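You operate a simulated robot arm through the tools that you are given. There is no shell and no other tool. Be economical: measure what you need, move in short steps, check, and stop when the job is done.

The job below is to be done with a simulated robot arm. You get a single attempt, and the scene is never put back.

JOB
Reset the safety valve to lift at the card's pressure and prove it.
Fine: turn the spring dial with the rig bled, shut the bleed valve, pump till it lifts, open the bleed valve again. Where these are worked on the way, their far stop is far enough and under half their travel is too little: bleed valve.

Only the result counts: the job must be done as asked and must still hold three seconds after the hand-in. Knocking over, shifting, dropping, spilling or breaking anything else fails it.

ROBOT AND FRAMES
A 6-joint arm with a two-finger parallel gripper, fixed in place. Base frame: the origin is at the foot of the arm, x ahead of it, y to its left, z up; the work surface is at about z = 86.6. Lengths are in cm, angles in degrees, forces in N, time in s.
With the tool pointing down near the work surface it reaches from about 24 to 64 cm from the base axis. Its first joint turns from -66.0 to 66.0 degrees. Payload 2.7 kg.
The tool frame sits at the grasp point between the pads (the TCP): z along the fingers, y along the line on which they close. The tips reach 2.3 cm beyond it. Largest opening 9.4 cm; finger width 3.8, thickness 1; the body of the gripper, 5.4 by 9.6 cm, starts 3.9 cm behind the TCP.
Orientation is that of the tool frame in the base frame, as a unit quaternion [x, y, z, w]. With the fingers straight down and closing along the base's y, the tool's x points along the base's -x, its y along +y and its z along -z.

CONTROLS
- The arm moves only by the tool apply_moves. Its argument "plan" is a list of rows, each a list of 7 numbers: the shift along the tool's x, y, z in units of 50 mm (1.0 is 50 mm), then the turn, a rotation vector about the tool's x, y, z in units of 5 degrees (1.0 is 5 degrees), then the gripper command, from -1 (shut) to 1 (fully open), values between in proportion. In form: [[dx, dy, dz, rx, ry, rz, hand], ...]. A call has 1 to 8 rows; each row shifts and turns the commanded pose from where the row before left it, along the tool's axes as they then stand. A call with a number of a shift or a turn outside -1 to 1 is refused whole. Each row takes 0.2 s and may step no farther than 5 cm and 8.6 degrees from the row before; otherwise, or with a gripper value out of range, the whole call is refused. Where a pose cannot be reached the arm comes as near as it can. A force on the tool above 40 N (or 10 N above the force at the start of the call, whichever is more), or a blocked arm, ends the call early, and 0.2 s more pass. The fingers move at their own pace (about 4.5 cm/s each) and stop on an object; they squeeze with about 41 N. The grip force told is the motor's: it shows also when the fingers shut on nothing. Time passes only in rows, and 0.2 s behind the last, so rows that do not move let the fingers close. It gives the time, the measured TCP pose, the force on the tool (base axes), the opening and the grip force at its end, in the units of the frame above (readings bear some noise), with the torque about the TCP (base axes, N m) and any sound that the robot's microphone picked up.
- Cameras (640 x 400 px; columns grow to the right, rows downward): "scene" is fixed at [8.95, -44.54, 140.5]; the picture's right is [0.63, -0.78, 0.00], its down [-0.42, -0.34, -0.84] and it looks along [0.65, 0.53, -0.54] (base axes); focal length 327 px, centre (320, 200). "wrist" rides on the gripper at [8.6, 1.6, -7.4] in the tool frame; the picture's right is [-0.18, 0.98, 0.00], its down [-0.58, -0.11, -0.81] and it looks along [-0.79, -0.15, 0.59] (tool axes); focal length 243 px, centre (320, 200). There is no depth. A picture from a camera that has moved, and an enlarged one, comes with that camera's place and axes in the base frame and with its lens.
- grab_frame(camera): a new picture of that camera. It takes no simulated time.
- inspect(camera, box): a new picture of the part [left, top, right, bottom] of that camera's present view, enlarged. It takes no simulated time.
- sign_off(): hands the job in; it is judged then, once.

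Go step by step. Nothing tells you positions but the pictures and the camera data: compare them with the known pose of the tool, close in by small moves and look again before you grip or let go. The budget is 120 turns and 68 pictures, counting those below and the enlarged ones. Unless the task says otherwise, let go and move clear before handing in, and close with one line.

The tools are called after ">>>" by a JSON object that holds its "api" and its "payload". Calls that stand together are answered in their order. apply_moves: Moves the arm, as the interface text tells. Its arguments: {"type":"object","properties":{"plan":{"type":"array","items":{"type":"array","items":{"type":"number"}}}},"required":["plan"]} The other tools are called the same way: grab_frame (camera) takes a picture; inspect (camera, box) takes an enlarged picture of a part of a camera's view; sign_off () hands the job in.

At the start:

```text
time_s: 0.0
tcp_pos: [35.42, -17.01, 121.13]
orientation: [0.001, 1.0, 0.0, 0.0]
contact_force: [-0.1, -0.2, 0.4]
wrist_torque: [-0.02, -0.02, 0.04]
finger_gap: 9.37
grip_force: 0.2
```

scene: 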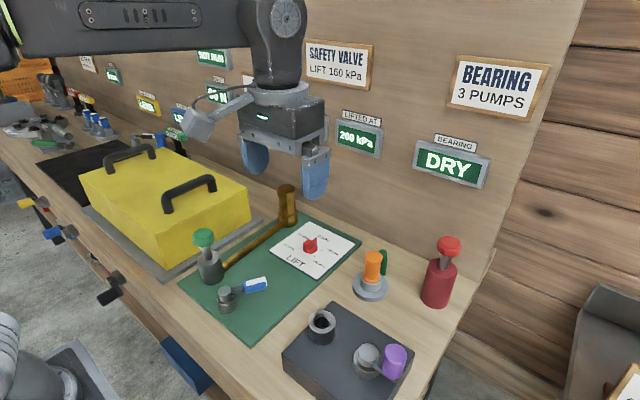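
wrist: 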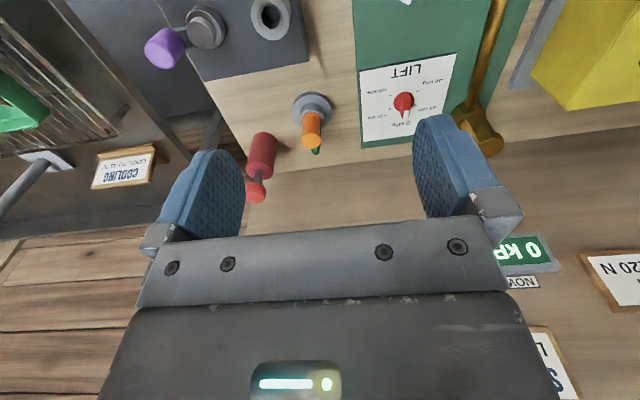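

I see a green mat with the LIFT dial card, a blue-handled valve, a green-knobbed pump, and the card "SAFETY VALVE LIFT 160 kPa". I'll look closer at these before moving.

>>> {"api": "inspect", "payload": {"camera": "scene", "box": [170, 180, 410, 330]}}

>>> {"api": "inspect", "payload": {"camera": "wrist", "box": [340, 0, 500, 160]}}

>>> {"api": "inspect", "payload": {"camera": "scene", "box": [170, 20, 410, 170]}}

```text
2.67 times, centred on (290, 255) of scene
camera zoom: at [8.95, -44.54, 140.5], right [0.63, -0.78, 0.0], down [-0.42, -0.34, -0.84], along [0.65, 0.53, -0.54], focal length 872 px, centre (400, 53)
```

zoom: 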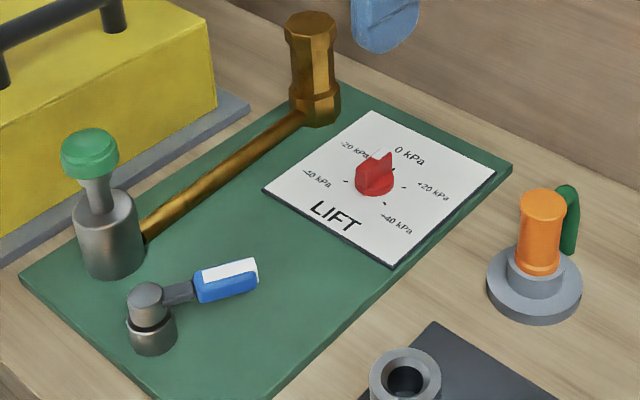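

```text
2.50 times, centred on (420, 80) of wrist
camera zoom: at [26.78, -15.34, 128.58], right [0.18, 0.98, 0.0], down [0.58, -0.11, 0.81], along [0.79, -0.15, -0.59], focal length 606 px, centre (70, 500)
```

zoom: 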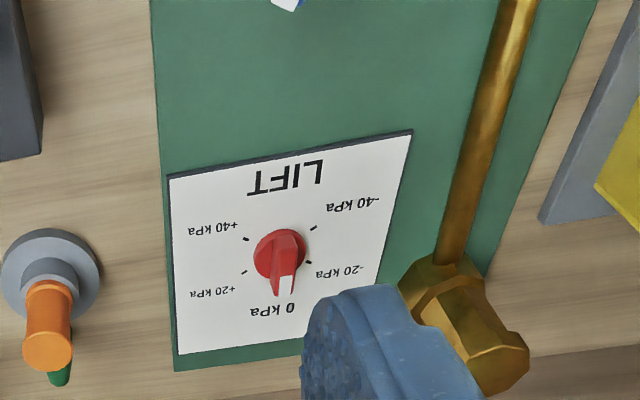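

```text
2.67 times, centred on (290, 95) of scene
camera zoom: at [8.95, -44.54, 140.5], right [0.63, -0.78, 0.0], down [-0.42, -0.34, -0.84], along [0.65, 0.53, -0.54], focal length 872 px, centre (400, 480)
```

zoom: 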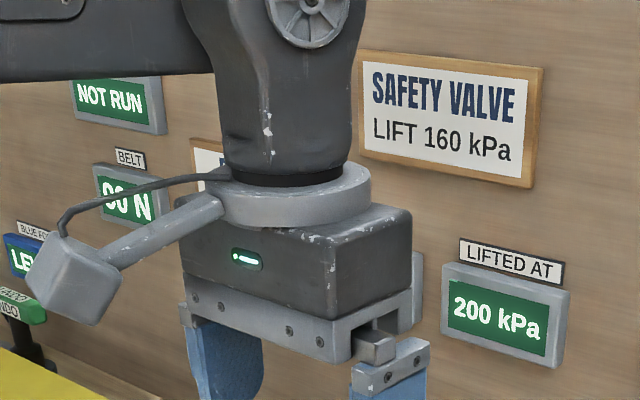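

The valve is currently lifting at 200 kPa and the card asks for 160, so the dial presumably needs -40. The dial is at about (54,-5), the bleed lever pivots near (31,-2.6), and the pump is near (35,8). I'll shift the arm to view the lever and pump.

>>> {"api": "apply_moves", "payload": {"plan": [[0.4, 0.75, 0, 0, 0, 0, 1], [0.4, 0.75, 0, 0, 0, 0, 1], [0.4, 0.75, 0, 0, 0, 0, 1], [0.3, 0.6, 0, 0, 0, 0, 1]]}}

>>> {"api": "grab_frame", "payload": {"camera": "wrist"}}

>>> {"api": "grab_frame", "payload": {"camera": "scene"}}

```text
time_s: 1.0
tcp_pos: [27.76, -2.57, 120.91]
orientation: [0.0, 1.0, -0.001, 0.0]
contact_force: [-0.1, 0.4, -0.6]
wrist_torque: [0.01, 0.0, 0.01]
finger_gap: 9.4
grip_force: 0.1
```

```text
62 pictures are left
camera wrist: at [19.12, -0.98, 128.51], right [0.18, 0.98, 0.0], down [0.58, -0.11, 0.81], along [0.79, -0.15, -0.59], focal length 243 px, centre (320, 200)
```

wrist: 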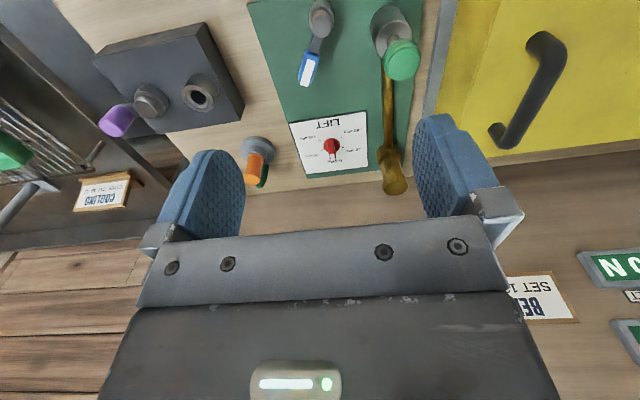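

```text
61 pictures are left
```

scene: 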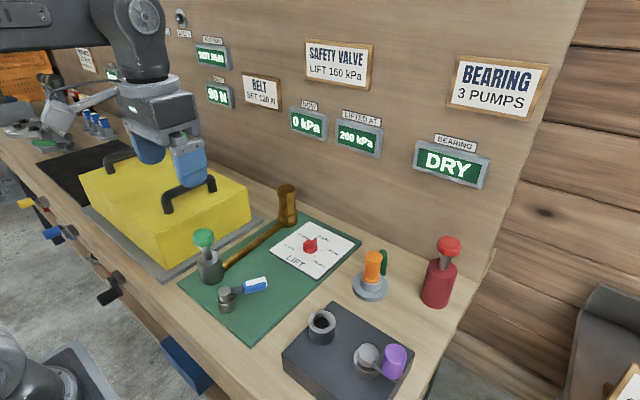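

>>> {"api": "inspect", "payload": {"camera": "wrist", "box": [250, 0, 450, 125]}}

>>> {"api": "inspect", "payload": {"camera": "scene", "box": [180, 215, 300, 320]}}

>>> {"api": "inspect", "payload": {"camera": "scene", "box": [270, 80, 400, 160]}}

```text
3.20 times, centred on (350, 62) of wrist
camera zoom: at [19.12, -0.98, 128.51], right [0.18, 0.98, 0.0], down [0.58, -0.11, 0.81], along [0.79, -0.15, -0.59], focal length 776 px, centre (224, 640)
```

zoom: 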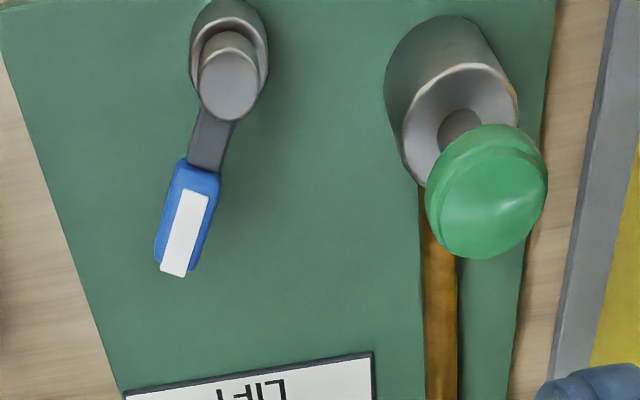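

```text
3.81 times, centred on (240, 268) of scene
camera zoom: at [8.94, -44.54, 140.5], right [0.63, -0.78, 0.0], down [-0.42, -0.34, -0.84], along [0.65, 0.53, -0.54], focal length 1245 px, centre (625, -57)
```

zoom: 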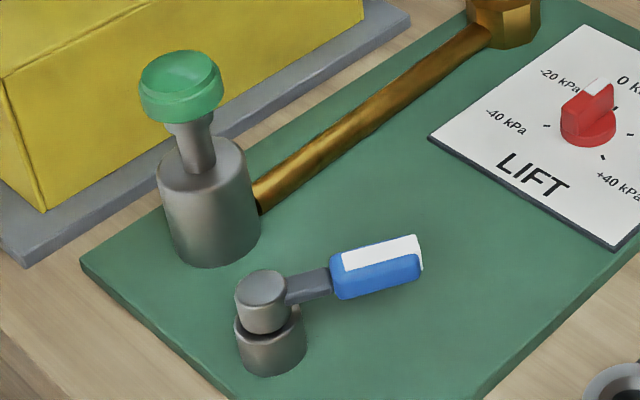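

```text
4.92 times, centred on (335, 120) of scene
camera zoom: at [8.94, -44.54, 140.5], right [0.63, -0.78, 0.0], down [-0.42, -0.34, -0.84], along [0.65, 0.53, -0.54], focal length 1609 px, centre (246, 594)
```

zoom: 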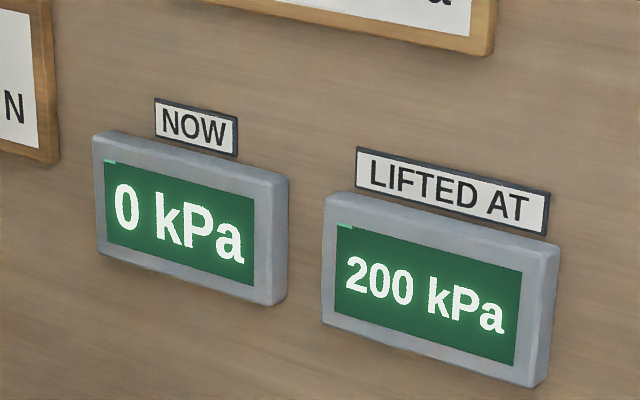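

NOW shows 0 kPa, so the rig is bled and I can set the dial first. I'm moving above the dial to get a close look at its marks.

>>> {"api": "apply_moves", "payload": {"plan": [[-0.66, -0.0625, 0.42, 0, 0, 0, 1], [-0.66, -0.0625, 0.42, 0, 0, 0, 1], [-0.66, -0.0625, 0.42, 0, 0, 0, 1], [-0.66, -0.0625, 0.42, 0, 0, 0, 1], [-0.66, -0.0625, 0.42, 0, 0, 0, 0.3], [-0.66, -0.0625, 0.42, 0, 0, 0, 0.0], [-0.66, -0.0625, 0.42, 0, 0, 0, -0.2], [-0.66, -0.0625, 0.42, 0, 0, 0, -0.2]]}}

>>> {"api": "inspect", "payload": {"camera": "wrist", "box": [200, 0, 440, 150]}}

>>> {"api": "inspect", "payload": {"camera": "scene", "box": [240, 150, 400, 300]}}

```text
time_s: 2.8
tcp_pos: [54.42, -5.2, 104.29]
orientation: [0.0, 1.0, 0.0, 0.0]
contact_force: [0.5, -0.1, 0.1]
wrist_torque: [0.0, -0.01, 0.02]
finger_gap: 3.78
grip_force: 0.1
```

```text
2.67 times, centred on (320, 75) of wrist
camera zoom: at [45.63, -3.62, 111.78], right [0.18, 0.98, 0.0], down [0.58, -0.11, 0.81], along [0.79, -0.15, -0.59], focal length 647 px, centre (320, 533)
```

zoom: 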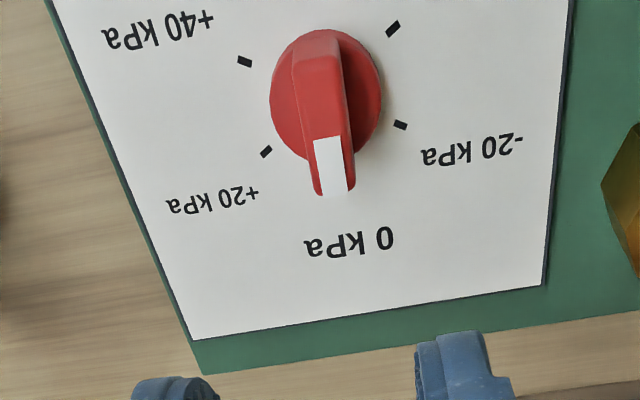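

```text
2.67 times, centred on (320, 225) of scene
camera zoom: at [8.94, -44.54, 140.5], right [0.63, -0.78, 0.0], down [-0.42, -0.34, -0.84], along [0.65, 0.53, -0.54], focal length 872 px, centre (320, 133)
```

zoom: 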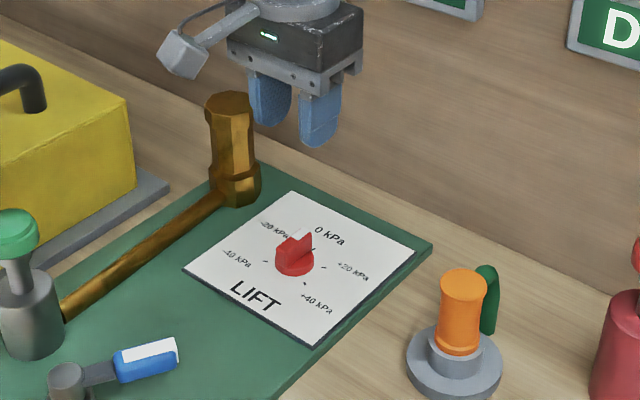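

The tick marks sit at ±60° and ±120° around a centre at (54.07,-5.05), and -40 is +120° anticlockwise seen from above. I'm descending onto the pointer bar and gripping it.

>>> {"api": "apply_moves", "payload": {"plan": [[0.07, 0.03, 0.655, 0, 0, 0, -0.2], [0, 0, 0.655, 0, 0, 0, -0.2], [0, 0, 0.655, 0, 0, 0, -0.2], [0, 0, 0.4, 0, 0, 0, -0.2], [0, 0, 0.22, 0, 0, 0, -0.2], [0, 0, 0, 0, 0, 0, -0.2]]}}

>>> {"api": "grab_frame", "payload": {"camera": "wrist"}}

>>> {"api": "inspect", "payload": {"camera": "scene", "box": [260, 190, 360, 290]}}

```text
time_s: 4.2
tcp_pos: [54.04, -5.02, 91.2]
orientation: [0.0, 1.0, 0.0, 0.001]
contact_force: [-0.1, -1.0, -0.2]
wrist_torque: [0.01, 0.02, -0.01]
finger_gap: 3.77
grip_force: 0.0
```

```text
55 pictures are left
camera wrist: at [45.32, -3.41, 98.76], right [0.18, 0.98, 0.0], down [0.58, -0.11, 0.81], along [0.79, -0.15, -0.59], focal length 243 px, centre (320, 200)
```

wrist: 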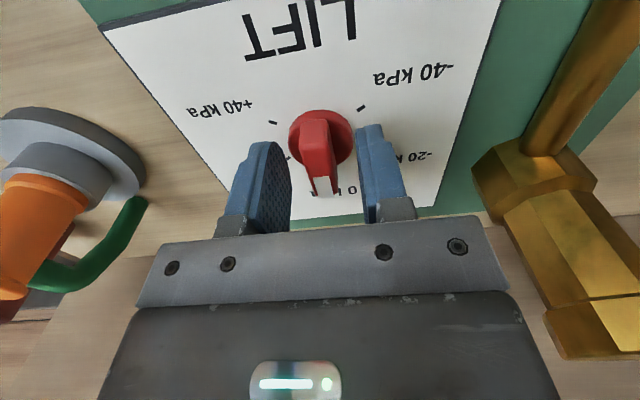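

```text
4.00 times, centred on (310, 240) of scene
camera zoom: at [8.95, -44.54, 140.5], right [0.63, -0.78, 0.0], down [-0.42, -0.34, -0.84], along [0.65, 0.53, -0.54], focal length 1307 px, centre (360, 40)
```

zoom: 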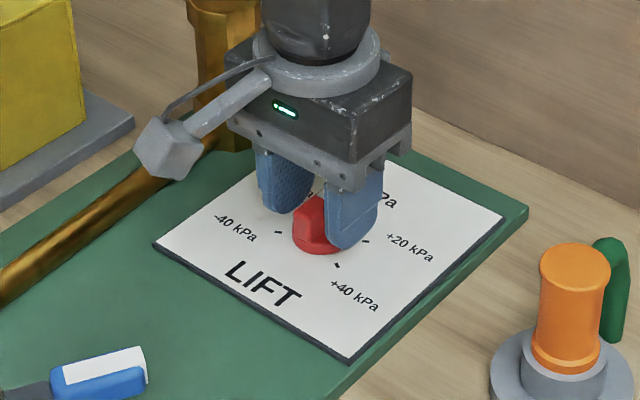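

The fingers straddle the bar. I'll grip and start turning anticlockwise.

>>> {"api": "apply_moves", "payload": {"plan": [[0, 0, 0, 0, 0, 0, -1], [0, 0, 0, 0, 0, 0, -1], [0, 0, 0, 0, 0, 0, -1], [0, 0, 0, 0, 0, -1, -1], [0, 0, 0, 0, 0, -1, -1]]}}

```text
time_s: 5.4
tcp_pos: [53.96, -5.02, 91.26]
orientation: [-0.087, 0.996, 0.0, 0.0]
contact_force: [-0.8, -0.8, -5.5]
wrist_torque: [0.06, -0.64, 0.0]
finger_gap: 1.41
grip_force: 44.8
```

>>> {"api": "apply_moves", "payload": {"plan": [[0, 0, 0, 0, 0, -1, -1], [0, 0, 0, 0, 0, -1, -1], [0, 0, 0, 0, 0, -1, -1], [0, 0, 0, 0, 0, -1, -1], [0, 0, 0, 0, 0, -1, -1], [0, 0, 0, 0, 0, -1, -1], [0, 0, 0, 0, 0, -1, -1], [0, 0, 0, 0, 0, -1, -1]]}}

>>> {"api": "inspect", "payload": {"camera": "scene", "box": [240, 190, 400, 290]}}

```text
time_s: 7.2
tcp_pos: [54.01, -5.2, 91.12]
orientation: [-0.424, 0.906, 0.0, -0.002]
contact_force: [3.8, -8.4, -14.7]
wrist_torque: [0.67, -0.87, -0.04]
finger_gap: 1.37
grip_force: 45.1
```

```text
4.00 times, centred on (320, 240) of scene
camera zoom: at [8.98, -44.56, 140.49], right [0.63, -0.78, 0.0], down [-0.42, -0.34, -0.84], along [0.65, 0.53, -0.54], focal length 1307 px, centre (320, 40)
```

zoom: 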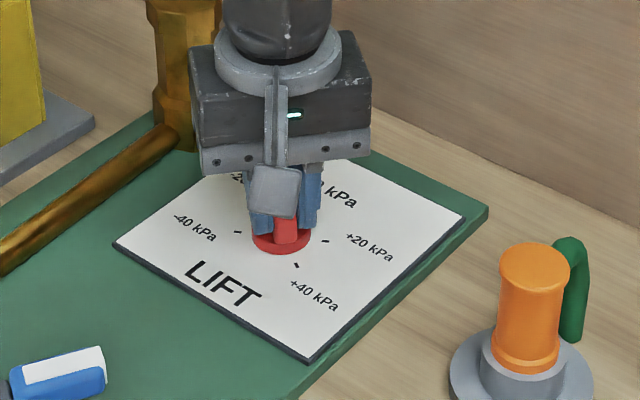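

>>> {"api": "apply_moves", "payload": {"plan": [[0, 0, 0, 0, 0, -1, -1], [0, 0, 0, 0, 0, -1, -1], [0, 0, 0, 0, 0, -1, -1], [0, 0, 0, 0, 0, -1, -1], [0, 0, 0, 0, 0, -1, -1], [0, 0, 0, 0, 0, -1, -1], [0, 0, 0, 0, 0, -1, -1]]}}

>>> {"api": "inspect", "payload": {"camera": "scene", "box": [240, 190, 400, 290]}}

```text
time_s: 8.8
tcp_pos: [54.11, -5.15, 91.18]
orientation: [-0.676, 0.737, 0.0, 0.0]
contact_force: [14.1, -14.8, -19.7]
wrist_torque: [-1.09, -0.12, -0.03]
finger_gap: 1.37
grip_force: 45.5
```

```text
4.00 times, centred on (320, 240) of scene
camera zoom: at [9.01, -44.57, 140.48], right [0.63, -0.78, 0.0], down [-0.42, -0.34, -0.84], along [0.65, 0.53, -0.54], focal length 1307 px, centre (320, 40)
```

zoom: 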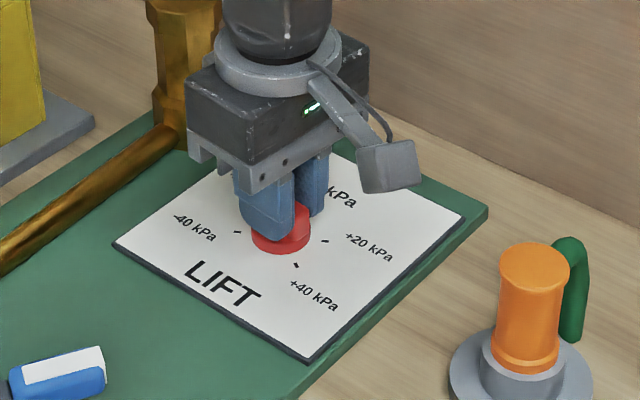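

The dial has turned about 85° and side forces are building up. I'll release to check the pointer before regripping.

>>> {"api": "apply_moves", "payload": {"plan": [[0, 0, 0, 0, 0, 0, -0.2], [0, 0, 0, 0, 0, 0, -0.2], [0, 0, 0, 0, 0, 0, -0.2]]}}

>>> {"api": "inspect", "payload": {"camera": "wrist", "box": [220, 50, 440, 230]}}

```text
time_s: 9.6
tcp_pos: [53.96, -4.89, 91.24]
orientation: [-0.676, 0.737, 0.0, 0.0]
contact_force: [0.8, 0.2, 0.3]
wrist_torque: [-0.01, -0.01, -0.01]
finger_gap: 3.77
grip_force: 0.1
```

```text
2.22 times, centred on (330, 140) of wrist
camera zoom: at [51.64, -13.52, 98.85], right [-0.96, 0.27, 0.0], down [0.16, 0.57, 0.81], along [0.22, 0.78, -0.59], focal length 539 px, centre (298, 333)
```

zoom: 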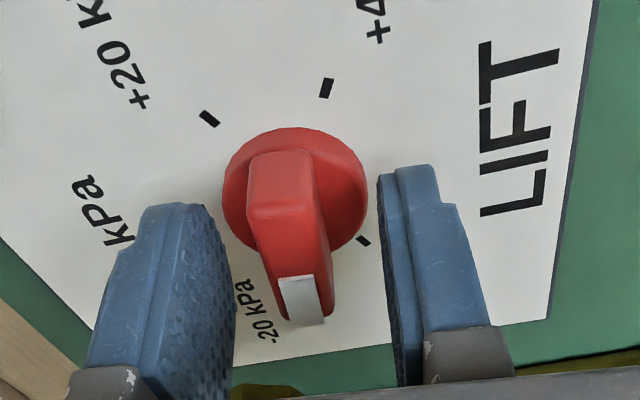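

>>> {"api": "apply_moves", "payload": {"plan": [[0.036, -0.027, 0, 0, 0, 0, -0.2], [0, 0, 0, 0, 0, 0, -1], [0, 0, 0, 0, 0, 0, -1], [0, 0, 0, 0, 0, 0, -1], [0, 0, 0, 0, 0, -1, -1], [0, 0, 0, 0, 0, -1, -1], [0, 0, 0, 0, 0, -1, -1], [0, 0, 0, 0, 0, -1, -1]]}}

>>> {"api": "apply_moves", "payload": {"plan": [[0, 0, 0, 0, 0, -1, -1], [0, 0, 0, 0, 0, -1, -1], [0, 0, 0, 0, 0, -1, -1], [0, 0, 0, 0, 0, 0, -1]]}}

```text
time_s: 11.4
tcp_pos: [54.16, -5.24, 91.24]
orientation: [0.794, -0.608, 0.001, 0.0]
contact_force: [-3.0, 0.8, 0.9]
wrist_torque: [0.16, 0.26, -0.05]
finger_gap: 1.39
grip_force: 44.8
```

```text
time_s: 12.4
tcp_pos: [54.23, -5.2, 91.34]
orientation: [0.867, -0.499, 0.001, 0.0]
contact_force: [12.3, 1.3, -6.8]
wrist_torque: [1.12, 0.55, -0.08]
finger_gap: 1.4
grip_force: 45.0
```

The tool has turned 120°. I'll release, rise straight up and check where the pointer is.

>>> {"api": "apply_moves", "payload": {"plan": [[0, 0, 0, 0, 0, 0, -0.2], [0, 0, 0, 0, 0, 0, -0.2], [0, 0, 0, 0, 0, 0, -0.2], [0, 0, -0.5, 0, 0, 0, -0.2], [0, 0, -0.8, 0, 0, 0, -0.2], [0, 0, -0.8, 0, 0, 0, -0.2], [0, 0, -0.5, 0, 0, 0, -0.2]]}}

>>> {"api": "inspect", "payload": {"camera": "wrist", "box": [200, 0, 440, 150]}}

```text
time_s: 14.0
tcp_pos: [54.24, -5.18, 104.28]
orientation: [0.866, -0.5, 0.001, 0.0]
contact_force: [0.4, -0.4, 0.1]
wrist_torque: [-0.03, 0.0, 0.0]
finger_gap: 3.77
grip_force: 0.0
```

```text
2.67 times, centred on (320, 75) of wrist
camera zoom: at [57.01, -13.55, 111.86], right [-0.94, -0.33, 0.0], down [-0.2, 0.56, 0.81], along [-0.27, 0.76, -0.59], focal length 647 px, centre (320, 533)
```

zoom: 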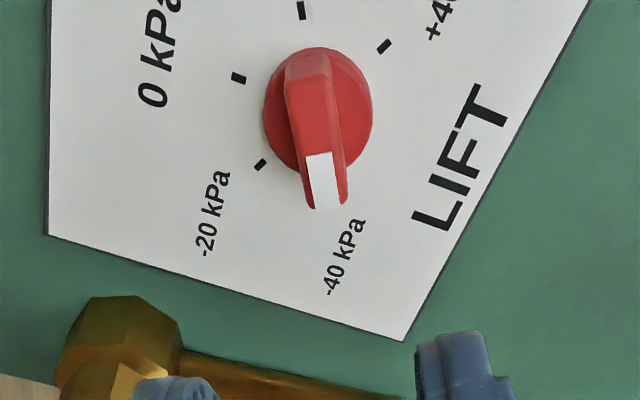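

The pointer sits on -40. Next I'll unwind the wrist and go to the bleed lever, which has its pivot at about (31,-3) and its handle tip at about (38.5,-7.1).

>>> {"api": "apply_moves", "payload": {"plan": [[0, 0, 0, 0, 0, 1, -0.2], [0, 0, 0, 0, 0, 1, -0.2], [0, 0, 0, 0, 0, 1, -0.2], [0, 0, 0, 0, 0, 1, -0.2], [0, 0, 0, 0, 0, 1, -0.2], [0, 0, 0, 0, 0, 1, -0.2], [0, 0, 0, 0, 0, 1, -0.2], [0, 0, 0, 0, 0, 1, -0.2]]}}

>>> {"api": "apply_moves", "payload": {"plan": [[0, 0, 0, 0, 0, 1, -0.2], [0, 0, 0, 0, 0, 1, -0.2], [0, 0, 0, 0, 0, 1, -0.2], [0, 0, 0, 0, 0, 1, -0.2], [0, 0, 0, 0, 0, 1, -0.2], [0, 0, 0, 0, 0, 1, -0.2], [0, 0, 0, 0, 0, 1, -0.2], [0, 0, 0, 0, 0, 1, -0.2]]}}

>>> {"api": "apply_moves", "payload": {"plan": [[0, 0, 0, 0, 0, 1, -0.2], [0, 0, 0, 0, 0, 1, -0.2], [0, 0, 0, 0, 0, 1, -0.2], [0, 0, 0, 0, 0, 1, -0.2], [0, 0, 0, 0, 0, 1, -0.2], [0, 0, 0, 0, 0, 1, -0.2], [0, 0, 0, 0, 0, 1, -0.2], [0, 0, 0, 0, 0, 1, -0.2]]}}

>>> {"api": "apply_moves", "payload": {"plan": [[0.7, 0, 0, 0, 0, 0, -0.2], [0.7, 0, 0, 0, 0, 0, -0.2], [0.7, 0, 0, 0, 0, 0, -0.2], [0.7, 0, 0, 0, 0, 0, -0.2], [0.5, -0.24, 0, 0, 0, 0, -0.2], [0, 0, 0, 0, 0, 0, -0.2]]}}

>>> {"api": "inspect", "payload": {"camera": "wrist", "box": [160, 0, 480, 200]}}

```text
time_s: 15.8
tcp_pos: [54.09, -5.26, 104.27]
orientation: [-0.643, 0.766, 0.001, -0.001]
contact_force: [-0.2, 0.9, -0.4]
wrist_torque: [0.0, -0.03, 0.0]
finger_gap: 3.77
grip_force: 0.0
```

```text
time_s: 17.6
tcp_pos: [54.08, -5.24, 104.24]
orientation: [-0.342, 0.94, -0.001, 0.0]
contact_force: [-0.5, 0.2, 0.0]
wrist_torque: [-0.02, -0.01, 0.01]
finger_gap: 3.78
grip_force: 0.1
```

```text
time_s: 19.4
tcp_pos: [54.1, -5.1, 104.24]
orientation: [0.001, 1.0, 0.001, 0.0]
contact_force: [-0.3, 1.2, 0.0]
wrist_torque: [-0.01, 0.03, 0.01]
finger_gap: 3.75
grip_force: 0.1
```

```text
time_s: 20.8
tcp_pos: [37.58, -6.29, 104.29]
orientation: [0.001, 1.0, -0.001, 0.0]
contact_force: [-0.9, -1.0, -0.6]
wrist_torque: [0.0, -0.01, -0.01]
finger_gap: 3.74
grip_force: 0.1
```

```text
2.00 times, centred on (320, 100) of wrist
camera zoom: at [28.95, -4.82, 111.83], right [0.18, 0.98, 0.0], down [0.58, -0.11, 0.81], along [0.79, -0.15, -0.59], focal length 485 px, centre (320, 400)
```

zoom: 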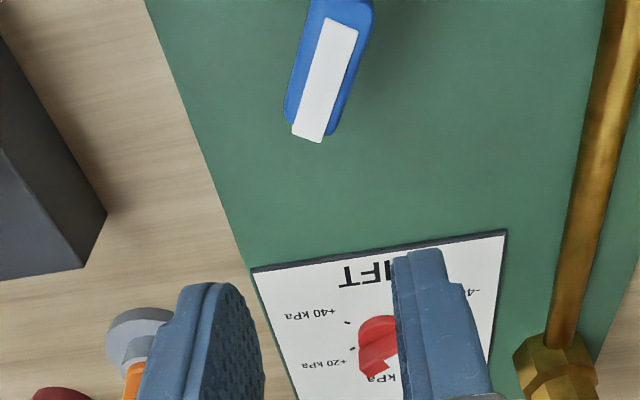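

The handle points about 28° clockwise of +x. I'll align the tool with it, descend and grip the blue part.

>>> {"api": "apply_moves", "payload": {"plan": [[0.256, 0.058, 0, 0, 0, 0.8, -0.1], [0, 0, 0, 0, 0, 0.8, -0.1], [0, 0, 0.4, 0, 0, 1, -0.1], [0, 0, 0.4, 0, 0, 1, -0.1], [0, 0, 0.4, 0, 0, 1, -0.1], [0, 0, 0.4, 0, 0, 1, -0.1], [0, 0, 0.2, 0, 0, 0, -0.1], [0, 0, 0, 0, 0, 0, -0.1]]}}

>>> {"api": "grab_frame", "payload": {"camera": "wrist"}}

>>> {"api": "inspect", "payload": {"camera": "scene", "box": [180, 215, 300, 320]}}

```text
time_s: 22.6
tcp_pos: [36.32, -6.09, 95.11]
orientation: [0.242, 0.97, 0.0, 0.0]
contact_force: [0.3, -0.8, 0.1]
wrist_torque: [0.0, 0.01, -0.01]
finger_gap: 4.24
grip_force: 0.0
```

```text
48 pictures are left
camera wrist: at [29.47, -0.61, 102.82], right [0.62, 0.78, 0.0], down [0.46, -0.37, 0.81], along [0.63, -0.5, -0.59], focal length 243 px, centre (320, 200)
```

wrist: 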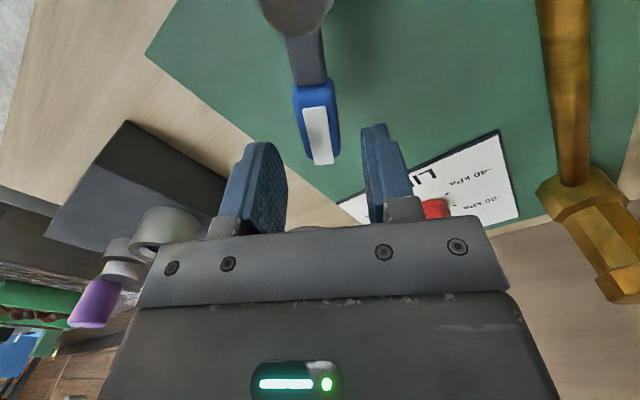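

```text
3.81 times, centred on (240, 268) of scene
camera zoom: at [8.95, -44.54, 140.5], right [0.63, -0.78, 0.0], down [-0.42, -0.34, -0.84], along [0.65, 0.53, -0.54], focal length 1245 px, centre (625, -57)
```

zoom: 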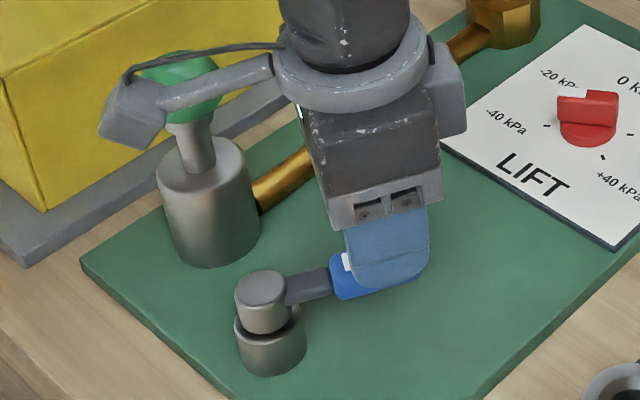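

>>> {"api": "apply_moves", "payload": {"plan": [[0, 0, 0.36, 0, 0, 0, -0.1], [0, 0, 0.36, 0, 0, 0, -0.1], [0, 0, 0, 0, 0, 0, -1], [0, 0, 0, 0, 0, 0, -1], [0, 0, 0, 0, 0, 0, -1], [0, 0, 0, 0, 0, 0, -1]]}}

>>> {"api": "inspect", "payload": {"camera": "scene", "box": [180, 215, 300, 320]}}

```text
time_s: 24.0
tcp_pos: [36.3, -6.0, 91.62]
orientation: [0.243, 0.97, 0.001, 0.001]
contact_force: [3.7, 8.9, -5.8]
wrist_torque: [-0.35, -0.31, -1.63]
finger_gap: 2.26
grip_force: 45.1
```

```text
3.81 times, centred on (240, 268) of scene
camera zoom: at [8.96, -44.51, 140.5], right [0.63, -0.78, 0.0], down [-0.42, -0.34, -0.84], along [0.65, 0.53, -0.54], focal length 1245 px, centre (625, -57)
```

zoom: 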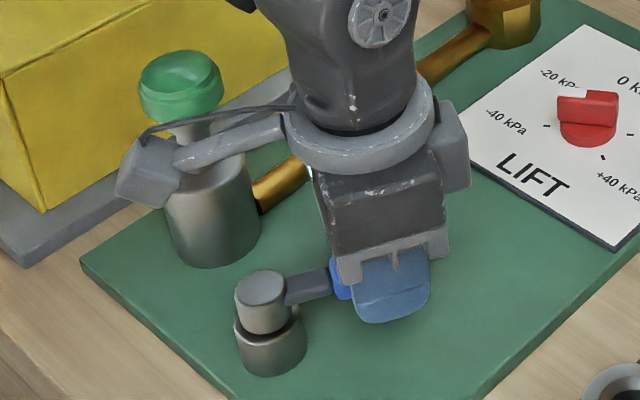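

The handle is gripped. I'll try a small arc anticlockwise to find which way the lever is free.

>>> {"api": "apply_moves", "payload": {"plan": [[0.005, 0.106, 0, 0, 0, -1, -1], [0.005, 0.106, 0, 0, 0, -1, -1]]}}

```text
time_s: 24.6
tcp_pos: [36.27, -6.02, 91.67]
orientation: [0.185, 0.983, -0.002, -0.004]
contact_force: [-5.6, -13.9, 3.2]
wrist_torque: [-0.12, -0.55, -1.82]
finger_gap: 2.68
grip_force: 44.5
stopped in row 2: the force on the tool passed its limit at 48 N (the readings are from after the stop); the commanded pose is now the measured one
```

Anticlockwise is a stop, so the lever turns clockwise. I'm realigning and moving that way.

>>> {"api": "apply_moves", "payload": {"plan": [[0, 0, 0, 0, 0, 1, -1], [0, 0, 0, 0, 0, 1, -1], [0.005, -0.106, 0, 0, 0, 1, -1], [0.005, -0.106, 0, 0, 0, 1, -1], [0.005, -0.106, 0, 0, 0, 1, -1]]}}

>>> {"api": "inspect", "payload": {"camera": "scene", "box": [180, 215, 300, 320]}}

```text
time_s: 25.9
tcp_pos: [35.2, -7.34, 91.52]
orientation: [0.384, 0.923, -0.006, -0.003]
contact_force: [-5.9, -14.4, 1.7]
wrist_torque: [0.0, -0.47, 0.88]
finger_gap: 2.17
grip_force: 45.3
stopped in row 5: the force on the tool passed its limit at 40 N (the readings are from after the stop); the commanded pose is now the measured one
```

```text
3.81 times, centred on (240, 268) of scene
camera zoom: at [8.93, -44.57, 140.49], right [0.63, -0.78, 0.0], down [-0.42, -0.34, -0.84], along [0.65, 0.53, -0.54], focal length 1245 px, centre (625, -57)
```

zoom: 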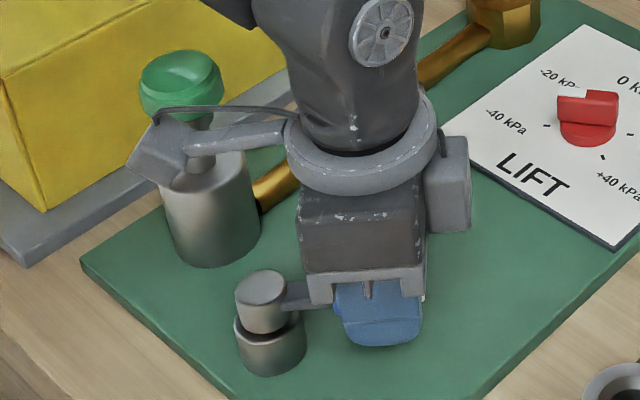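

The lever turned about 16° before the force limit. I'll release and look for misalignment.

>>> {"api": "apply_moves", "payload": {"plan": [[0, 0, 0, 0, 0, 0, 0.1], [0, 0, 0, 0, 0, 0, 0.1], [0, 0, 0, 0, 0, 0, 0.1]]}}

>>> {"api": "grab_frame", "payload": {"camera": "wrist"}}

```text
time_s: 26.7
tcp_pos: [35.38, -7.26, 91.63]
orientation: [0.386, 0.923, -0.006, -0.003]
contact_force: [0.1, 0.5, -0.1]
wrist_torque: [0.01, -0.02, 0.01]
finger_gap: 5.17
grip_force: 0.1
```

```text
44 pictures are left
camera wrist: at [30.52, 0.13, 99.18], right [0.83, 0.56, -0.01], down [0.34, -0.48, 0.81], along [0.45, -0.67, -0.59], focal length 243 px, centre (320, 200)
```

wrist: 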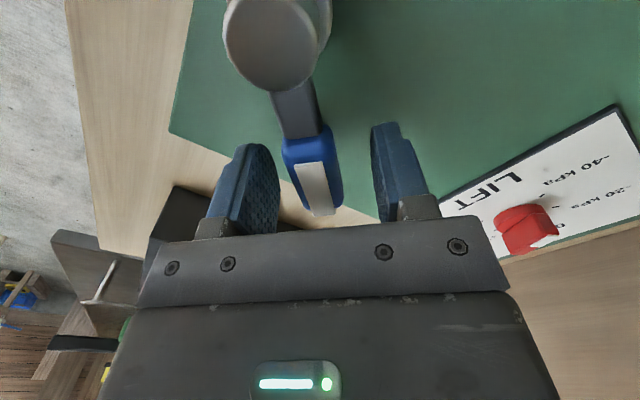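

The lever did move (now about -47°) and is aligned with the tool. I'll cage it loosely and push along the arc.

>>> {"api": "apply_moves", "payload": {"plan": [[0, 0, 0, 0, 0, 0, -0.34], [0.005, -0.106, 0, 0, 0, 1, -0.34], [0.005, -0.106, 0, 0, 0, 1, -0.34], [0.005, -0.106, 0, 0, 0, 1, -0.34], [0.005, -0.106, 0, 0, 0, 1, -0.34], [0.005, -0.106, 0, 0, 0, 1, -0.34], [0.005, -0.106, 0, 0, 0, 1, -0.34]]}}

```text
time_s: 28.3
tcp_pos: [32.73, -8.77, 91.7]
orientation: [0.611, 0.791, -0.006, 0.0]
contact_force: [0.7, 0.7, -0.1]
wrist_torque: [-0.04, -0.01, 0.02]
finger_gap: 3.15
grip_force: 0.7
```

>>> {"api": "apply_moves", "payload": {"plan": [[0.005, -0.106, 0, 0, 0, 1, -0.34], [0.005, -0.106, 0, 0, 0, 1, -0.34], [0.005, -0.106, 0, 0, 0, 1, -0.34], [0.005, -0.106, 0, 0, 0, 1, -0.34]]}}

>>> {"api": "grab_frame", "payload": {"camera": "scene"}}

>>> {"api": "grab_frame", "payload": {"camera": "wrist"}}

```text
time_s: 29.3
tcp_pos: [30.74, -8.87, 91.71]
orientation: [0.739, 0.673, -0.005, 0.001]
contact_force: [3.3, 0.6, -1.2]
wrist_torque: [0.06, -0.02, 0.1]
finger_gap: 3.26
grip_force: 2.3
```

```text
43 pictures are left
```

scene: 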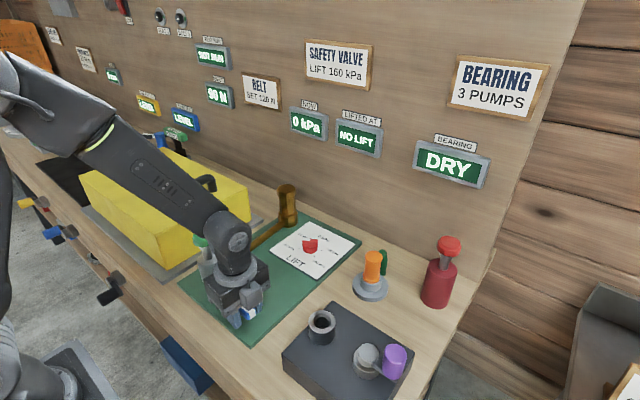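

```text
42 pictures are left
camera wrist: at [33.1, -0.45, 99.19], right [0.96, -0.28, 0.0], down [-0.16, -0.56, 0.81], along [-0.23, -0.78, -0.58], focal length 243 px, centre (320, 200)
```

wrist: 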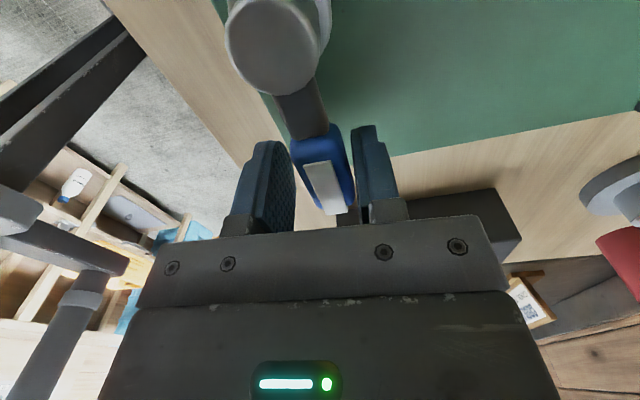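

The lever is at about -94° and moving freely, and LIFTED AT now reads NO LIFT. I'll continue to the stop.

>>> {"api": "apply_moves", "payload": {"plan": [[0.005, -0.106, 0, 0, 0, 1, -0.34], [0.005, -0.106, 0, 0, 0, 1, -0.34], [0.005, -0.106, 0, 0, 0, 1, -0.34], [0.005, -0.106, 0, 0, 0, 1, -0.34], [0.005, -0.106, 0, 0, 0, 1, -0.34], [0.005, -0.106, 0, 0, 0, 1, -0.34]]}}

>>> {"api": "grab_frame", "payload": {"camera": "wrist"}}

```text
time_s: 30.0
tcp_pos: [30.49, -8.92, 92.17]
orientation: [0.799, 0.601, 0.005, 0.013]
contact_force: [22.2, -7.1, -2.5]
wrist_torque: [0.07, 0.0, 0.39]
finger_gap: 4.15
grip_force: 11.3
stopped in row 3: the force on the tool passed its limit at 43 N (the readings are from after the stop); the commanded pose is now the measured one
```

```text
41 pictures are left
camera wrist: at [34.24, -0.9, 99.61], right [0.89, -0.45, 0.03], down [-0.29, -0.52, 0.81], along [-0.35, -0.73, -0.59], focal length 243 px, centre (320, 200)
```

wrist: 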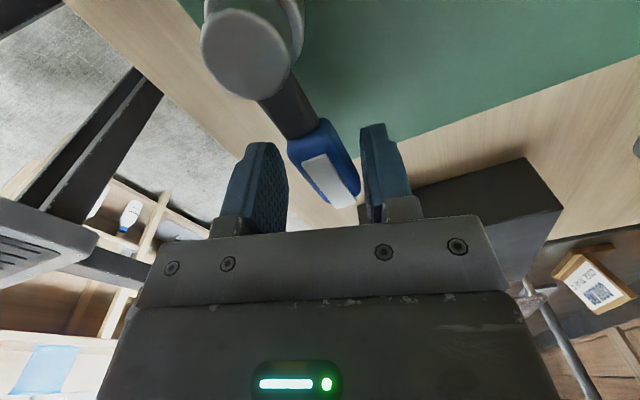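

The lever reached its far stop at about -90°, a 60° travel. I'll open, rise clear and unwind the wrist before going to the pump.

>>> {"api": "apply_moves", "payload": {"plan": [[0, 0, 0, 0, 0, 0, 0.2], [0, 0, 0, 0, 0, 0, 0.2], [0, 0, -0.6, 0, 0, 0, 0.2], [0, 0, -0.8, 0, 0, 0, 0.2], [0, 0, -0.8, 0, 0, 0, 0.2], [0, 0, -0.6, 0, 0, -1, 0.2], [0, 0, -0.5, 0, 0, -1, 0.2], [0, 0, 0, 0, 0, -1, 0.2]]}}

>>> {"api": "apply_moves", "payload": {"plan": [[0, 0, 0, 0, 0, -1, 0.2], [0, 0, 0, 0, 0, -1, 0.2], [0, 0, 0, 0, 0, -1, -0.5], [0, 0, 0, 0, 0, -1, -0.5], [0, 0, 0, 0, 0, -1, -1], [0, 0, 0, 0, 0, -1, -1], [0, 0, 0, 0, 0, -1, -1], [0, 0, 0, 0, 0, -1, -1]]}}

>>> {"api": "apply_moves", "payload": {"plan": [[0, 0, 0, 0, 0, -1, -1], [0, 0, 0, 0, 0, -1, -1], [0, 0, 0, 0, 0, -1, -1], [0, 0, 0, 0, 0, -1, -1], [0, 0, 0, 0, 0, -1, -1], [0, 0, 0, 0, 0, -1, -1], [0, 0, 0, 0, 0, -1, -1]]}}

>>> {"api": "grab_frame", "payload": {"camera": "wrist"}}

>>> {"api": "grab_frame", "payload": {"camera": "scene"}}

```text
time_s: 31.8
tcp_pos: [29.85, -8.68, 108.45]
orientation: [0.714, 0.7, 0.001, 0.008]
contact_force: [0.1, 0.8, 0.1]
wrist_torque: [-0.01, 0.02, -0.01]
finger_gap: 5.64
grip_force: 0.0
```

```text
time_s: 33.6
tcp_pos: [29.84, -8.58, 108.36]
orientation: [0.433, 0.901, -0.002, 0.007]
contact_force: [0.7, -0.3, 0.0]
wrist_torque: [0.0, -0.04, 0.03]
finger_gap: 0.01
grip_force: 40.9
```

```text
time_s: 35.2
tcp_pos: [29.94, -8.63, 108.41]
orientation: [0.141, 0.99, -0.004, 0.008]
contact_force: [-0.3, 0.6, -0.5]
wrist_torque: [0.01, -0.03, 0.03]
finger_gap: 0.01
grip_force: 41.1
```

```text
40 pictures are left
camera wrist: at [21.91, -4.55, 115.81], right [0.45, 0.89, 0.0], down [0.52, -0.26, 0.82], along [0.73, -0.37, -0.58], focal length 243 px, centre (320, 200)
```

wrist: 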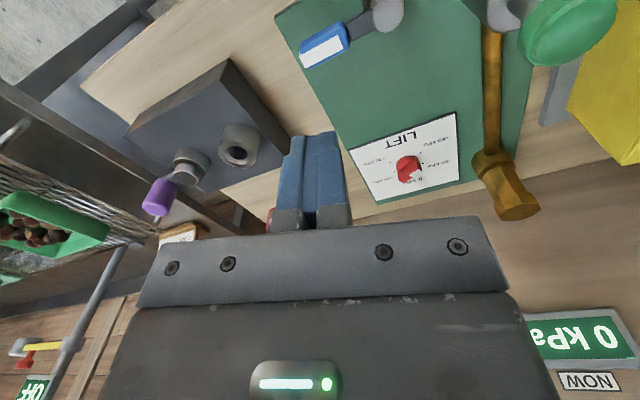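

```text
39 pictures are left
```

scene: 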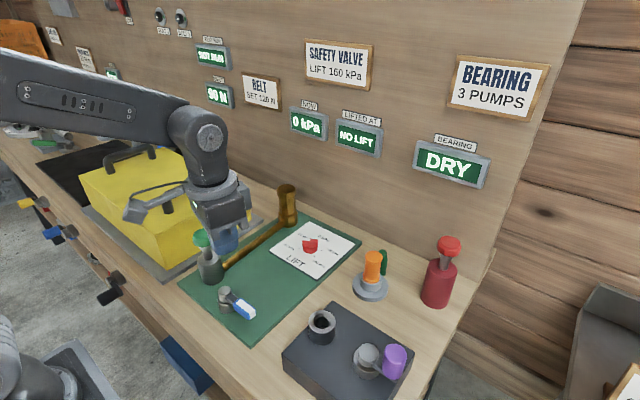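

The pump knob looks to be at about (35,7,96.6). I'll get above it and refine that.

>>> {"api": "apply_moves", "payload": {"plan": [[0, 0, -0.2, 0, 0, -1, -1], [0, 0, -0.2, 0, 0, -1, -1], [0, 0, 0, 0, 0, -1, -1], [0, 0, 0, 0, 0, -0.24, -1], [-0.2, 0.8, 0, 0, 0, 0, -1], [-0.2, 0.8, 0, 0, 0, 0, -1], [-0.3, 0.8, 0, 0, 0, 0, -1], [-0.3, 0.75, 0, 0, 0, 0, -1]]}}

>>> {"api": "grab_frame", "payload": {"camera": "wrist"}}

>>> {"api": "inspect", "payload": {"camera": "scene", "box": [160, 190, 280, 320]}}

```text
time_s: 37.0
tcp_pos: [34.89, 7.19, 110.36]
orientation: [0.002, 1.0, -0.005, 0.007]
contact_force: [0.2, 0.1, -0.1]
wrist_torque: [-0.01, -0.04, -0.01]
finger_gap: 0.01
grip_force: 40.8
```

```text
38 pictures are left
camera wrist: at [26.08, 8.86, 117.74], right [0.19, 0.98, -0.01], down [0.57, -0.1, 0.81], along [0.8, -0.16, -0.58], focal length 243 px, centre (320, 200)
```

wrist: 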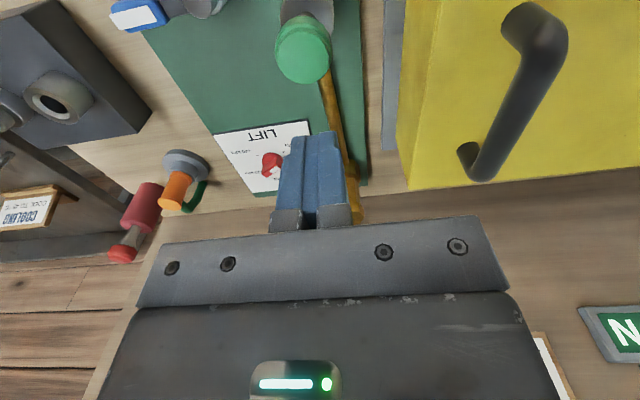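

```text
3.08 times, centred on (220, 255) of scene
camera zoom: at [8.94, -44.54, 140.5], right [0.63, -0.78, 0.0], down [-0.42, -0.34, -0.84], along [0.65, 0.53, -0.54], focal length 1006 px, centre (628, 31)
```

zoom: 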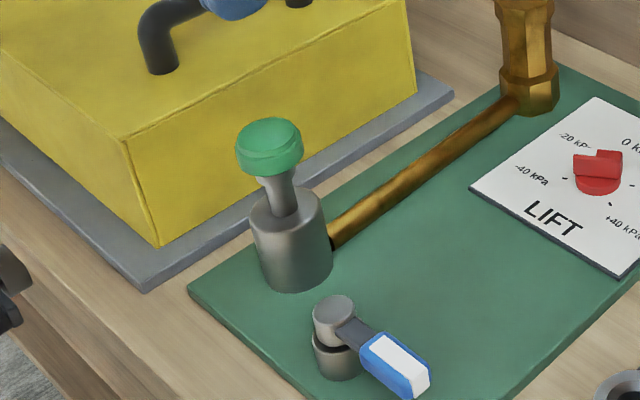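

Triangulation puts the pump knob's top at about (33.6,6.0,99.6). I'll centre over it and press down with closed fingers.

>>> {"api": "apply_moves", "payload": {"plan": [[0.26, -0.24, 0.5, 0, 0, 0, -1], [0, 0, 0.7, 0, 0, 0, -1], [0, 0, 0.3, 0, 0, 0, -1], [0, 0, 0.2, 0, 0, 0, -1]]}}

>>> {"api": "inspect", "payload": {"camera": "scene", "box": [160, 190, 280, 320]}}

```text
time_s: 38.0
tcp_pos: [33.53, 5.79, 101.77]
orientation: [0.001, 1.0, -0.006, 0.006]
contact_force: [0.3, -0.2, 0.6]
wrist_torque: [0.0, 0.03, 0.0]
finger_gap: 0.01
grip_force: 40.8
```

```text
3.08 times, centred on (220, 255) of scene
camera zoom: at [8.95, -44.54, 140.5], right [0.63, -0.78, 0.0], down [-0.42, -0.34, -0.84], along [0.65, 0.53, -0.54], focal length 1006 px, centre (628, 31)
```

zoom: 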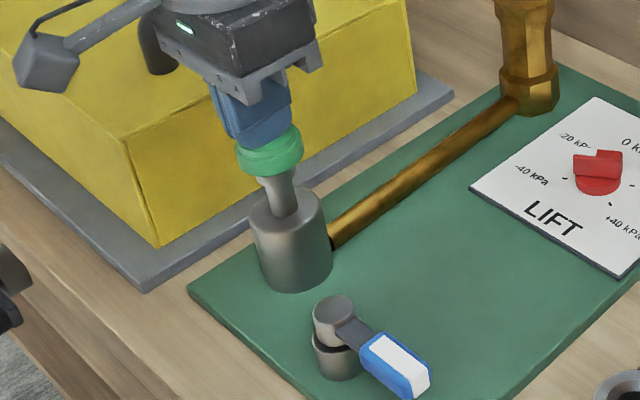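

Centred just at the knob's top. I'll press one stroke gently to find its length.

>>> {"api": "apply_moves", "payload": {"plan": [[0, 0, 0.2, 0, 0, 0, -1], [0, 0, 0.2, 0, 0, 0, -1], [0, 0, 0.15, 0, 0, 0, -1], [0, 0, 0.1, 0, 0, 0, -1]]}}

>>> {"api": "grab_frame", "payload": {"camera": "scene"}}

```text
time_s: 39.0
tcp_pos: [33.71, 5.95, 98.5]
orientation: [0.0, 1.0, -0.006, 0.007]
contact_force: [-1.4, 3.1, 8.4]
wrist_torque: [0.11, 0.08, 0.02]
finger_gap: 0.01
grip_force: 41.1
heard: click
```

```text
35 pictures are left
```

scene: 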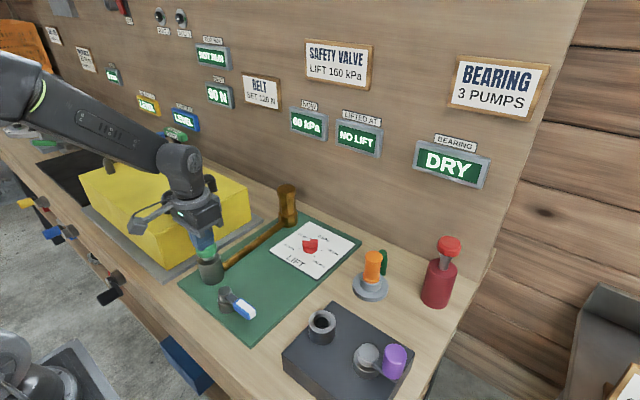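

A click, and NOW has risen to about 60 kPa, so the bleed is shut. Next I'll pump a second stroke.

>>> {"api": "apply_moves", "payload": {"plan": [[0, 0, -0.35, 0, 0, 0, -1], [0, 0, -0.35, 0, 0, 0, -1], [0, 0, 0, 0, 0, 0, -1], [0, 0, 0.25, 0, 0, 0, -1], [0, 0, 0.25, 0, 0, 0, -1], [0, 0, 0.2, 0, 0, 0, -1]]}}

>>> {"api": "inspect", "payload": {"camera": "scene", "box": [270, 80, 400, 160]}}

```text
time_s: 40.4
tcp_pos: [33.67, 5.9, 98.52]
orientation: [0.001, 1.0, -0.006, 0.007]
contact_force: [-2.7, 4.2, 8.4]
wrist_torque: [0.08, 0.02, 0.02]
finger_gap: 0.01
grip_force: 40.8
heard: click
```

```text
4.92 times, centred on (335, 120) of scene
camera zoom: at [8.93, -44.53, 140.5], right [0.63, -0.78, 0.0], down [-0.42, -0.34, -0.84], along [0.65, 0.53, -0.54], focal length 1609 px, centre (246, 594)
```

zoom: 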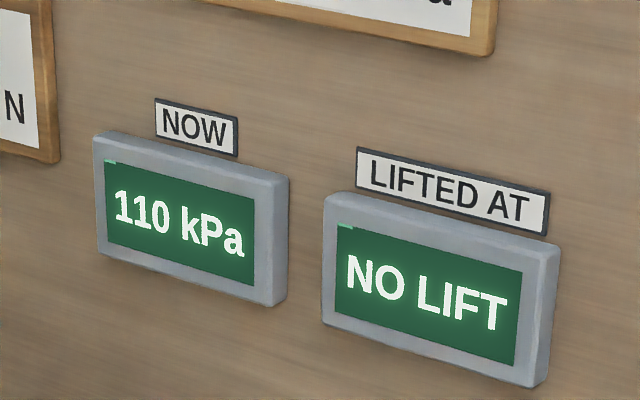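

Pressure is at 110 kPa after two strokes. I'll do another stroke.

>>> {"api": "apply_moves", "payload": {"plan": [[0, 0, -0.35, 0, 0, 0, -1], [0, 0, -0.35, 0, 0, 0, -1], [0, 0, 0, 0, 0, 0, -1], [0, 0, 0.25, 0, 0, 0, -1], [0, 0, 0.25, 0, 0, 0, -1], [0, 0, 0.2, 0, 0, 0, -1]]}}

>>> {"api": "inspect", "payload": {"camera": "scene", "box": [270, 80, 400, 160]}}

```text
time_s: 41.8
tcp_pos: [33.68, 5.77, 98.47]
orientation: [0.001, 1.0, -0.004, 0.007]
contact_force: [-2.9, 3.8, 8.2]
wrist_torque: [0.1, 0.04, 0.05]
finger_gap: 0.0
grip_force: 40.9
heard: click
```

```text
4.92 times, centred on (335, 120) of scene
camera zoom: at [8.93, -44.53, 140.5], right [0.63, -0.78, 0.0], down [-0.42, -0.34, -0.84], along [0.65, 0.53, -0.54], focal length 1609 px, centre (246, 594)
```

zoom: 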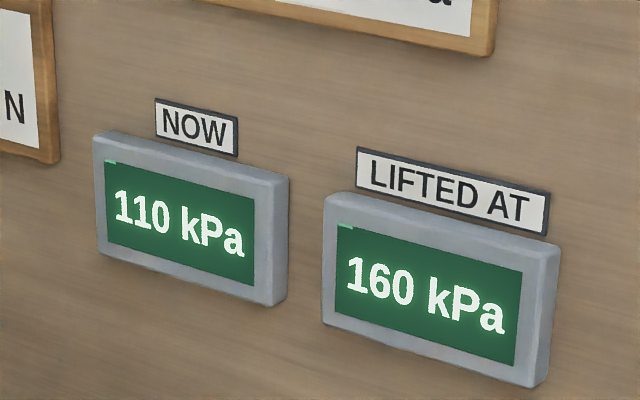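

The valve lifted at 160 kPa as required. Now I'll rise and go back to the bleed lever to open it.

>>> {"api": "apply_moves", "payload": {"plan": [[0, 0, -0.6, 0, 0, 0, -1], [0, 0, -0.8, 0, 0, 0, -1], [0, 0, -0.6, 0, 0, 0, -1], [0.14, -0.74, 0, 0, 0, 0, -0.5], [0.14, -0.74, 0, 0, 0, 0, 0], [0.14, -0.74, 0, 0, 0, 0, 0], [0.14, -0.74, 0, 0, 0, 0, 0]]}}

>>> {"api": "apply_moves", "payload": {"plan": [[0, 0, 0, 0, 0, 1, 0], [0, 0, 0, 0, 0, 1, 0], [0, 0, 0, 0, 0, 1, 0], [0, 0, 0, 0, 0, 1, 0], [0, 0, 0, 0, 0, 1, 0], [0, 0, 0, 0, 0, 1, 0], [0, 0, 0, 0, 0, 1, 0], [0, 0, 0, 0, 0, 1, 0]]}}

>>> {"api": "apply_moves", "payload": {"plan": [[0, 0, 0, 0, 0, 1, 0], [0, 0, 0, 0, 0, 1, 0], [0, 0, 0, 0, 0, 1, 0], [0, 0, 0, 0, 0, 1, 0], [0, 0, 0, 0, 0, 1, 0], [0, 0, 0, 0, 0, 1, 0], [0, 0, 0, 0, 0, 1, 0], [0, 0, 0, 0, 0, 1, 0]]}}

>>> {"api": "apply_moves", "payload": {"plan": [[0, 0, 0.5, 0, 0, 1, 0], [0, 0, 0.5, 0, 0, 1, 0], [0, 0, 0.4, 0, 0, 0, 0]]}}

>>> {"api": "grab_frame", "payload": {"camera": "wrist"}}

>>> {"api": "grab_frame", "payload": {"camera": "scene"}}

```text
time_s: 43.4
tcp_pos: [30.64, -8.98, 108.69]
orientation: [0.001, 1.0, -0.005, 0.006]
contact_force: [-0.7, -0.5, -0.4]
wrist_torque: [0.01, -0.03, 0.03]
finger_gap: 4.7
grip_force: 0.0
```

```text
time_s: 45.2
tcp_pos: [30.68, -8.84, 108.7]
orientation: [0.344, 0.939, -0.003, 0.008]
contact_force: [0.3, -0.1, 0.7]
wrist_torque: [-0.02, 0.01, 0.02]
finger_gap: 4.72
grip_force: 0.0
```

```text
time_s: 47.0
tcp_pos: [30.78, -8.95, 108.69]
orientation: [0.644, 0.765, 0.0, 0.008]
contact_force: [-0.1, 0.5, 0.3]
wrist_torque: [-0.02, 0.0, 0.05]
finger_gap: 4.7
grip_force: 0.1
```

```text
time_s: 47.8
tcp_pos: [30.87, -8.87, 101.76]
orientation: [0.708, 0.706, 0.0, 0.008]
contact_force: [0.3, -0.4, -0.1]
wrist_torque: [0.02, -0.01, 0.04]
finger_gap: 4.73
grip_force: 0.0
```

```text
32 pictures are left
camera wrist: at [32.39, -0.19, 109.14], right [0.98, -0.19, 0.01], down [-0.12, -0.57, 0.81], along [-0.14, -0.8, -0.58], focal length 243 px, centre (320, 200)
```

wrist: 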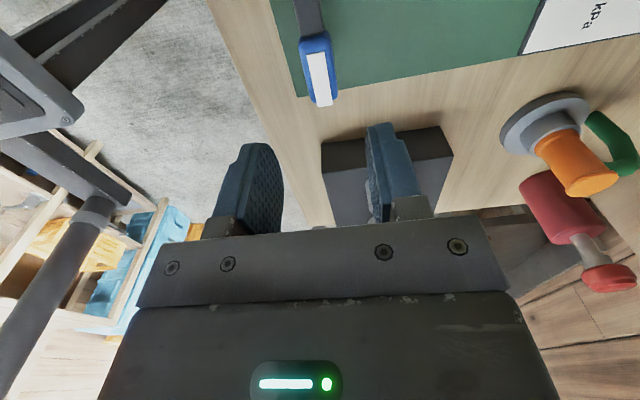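

```text
31 pictures are left
```

scene: 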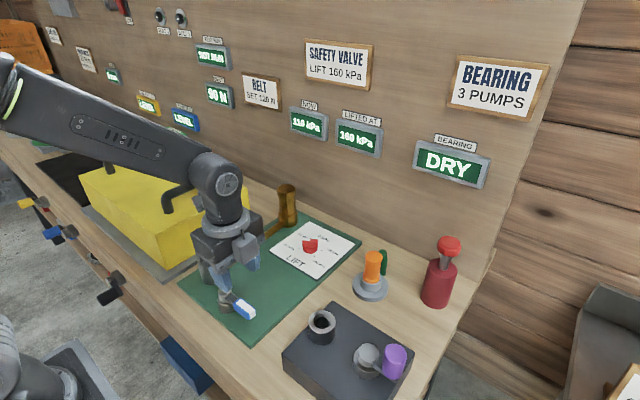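

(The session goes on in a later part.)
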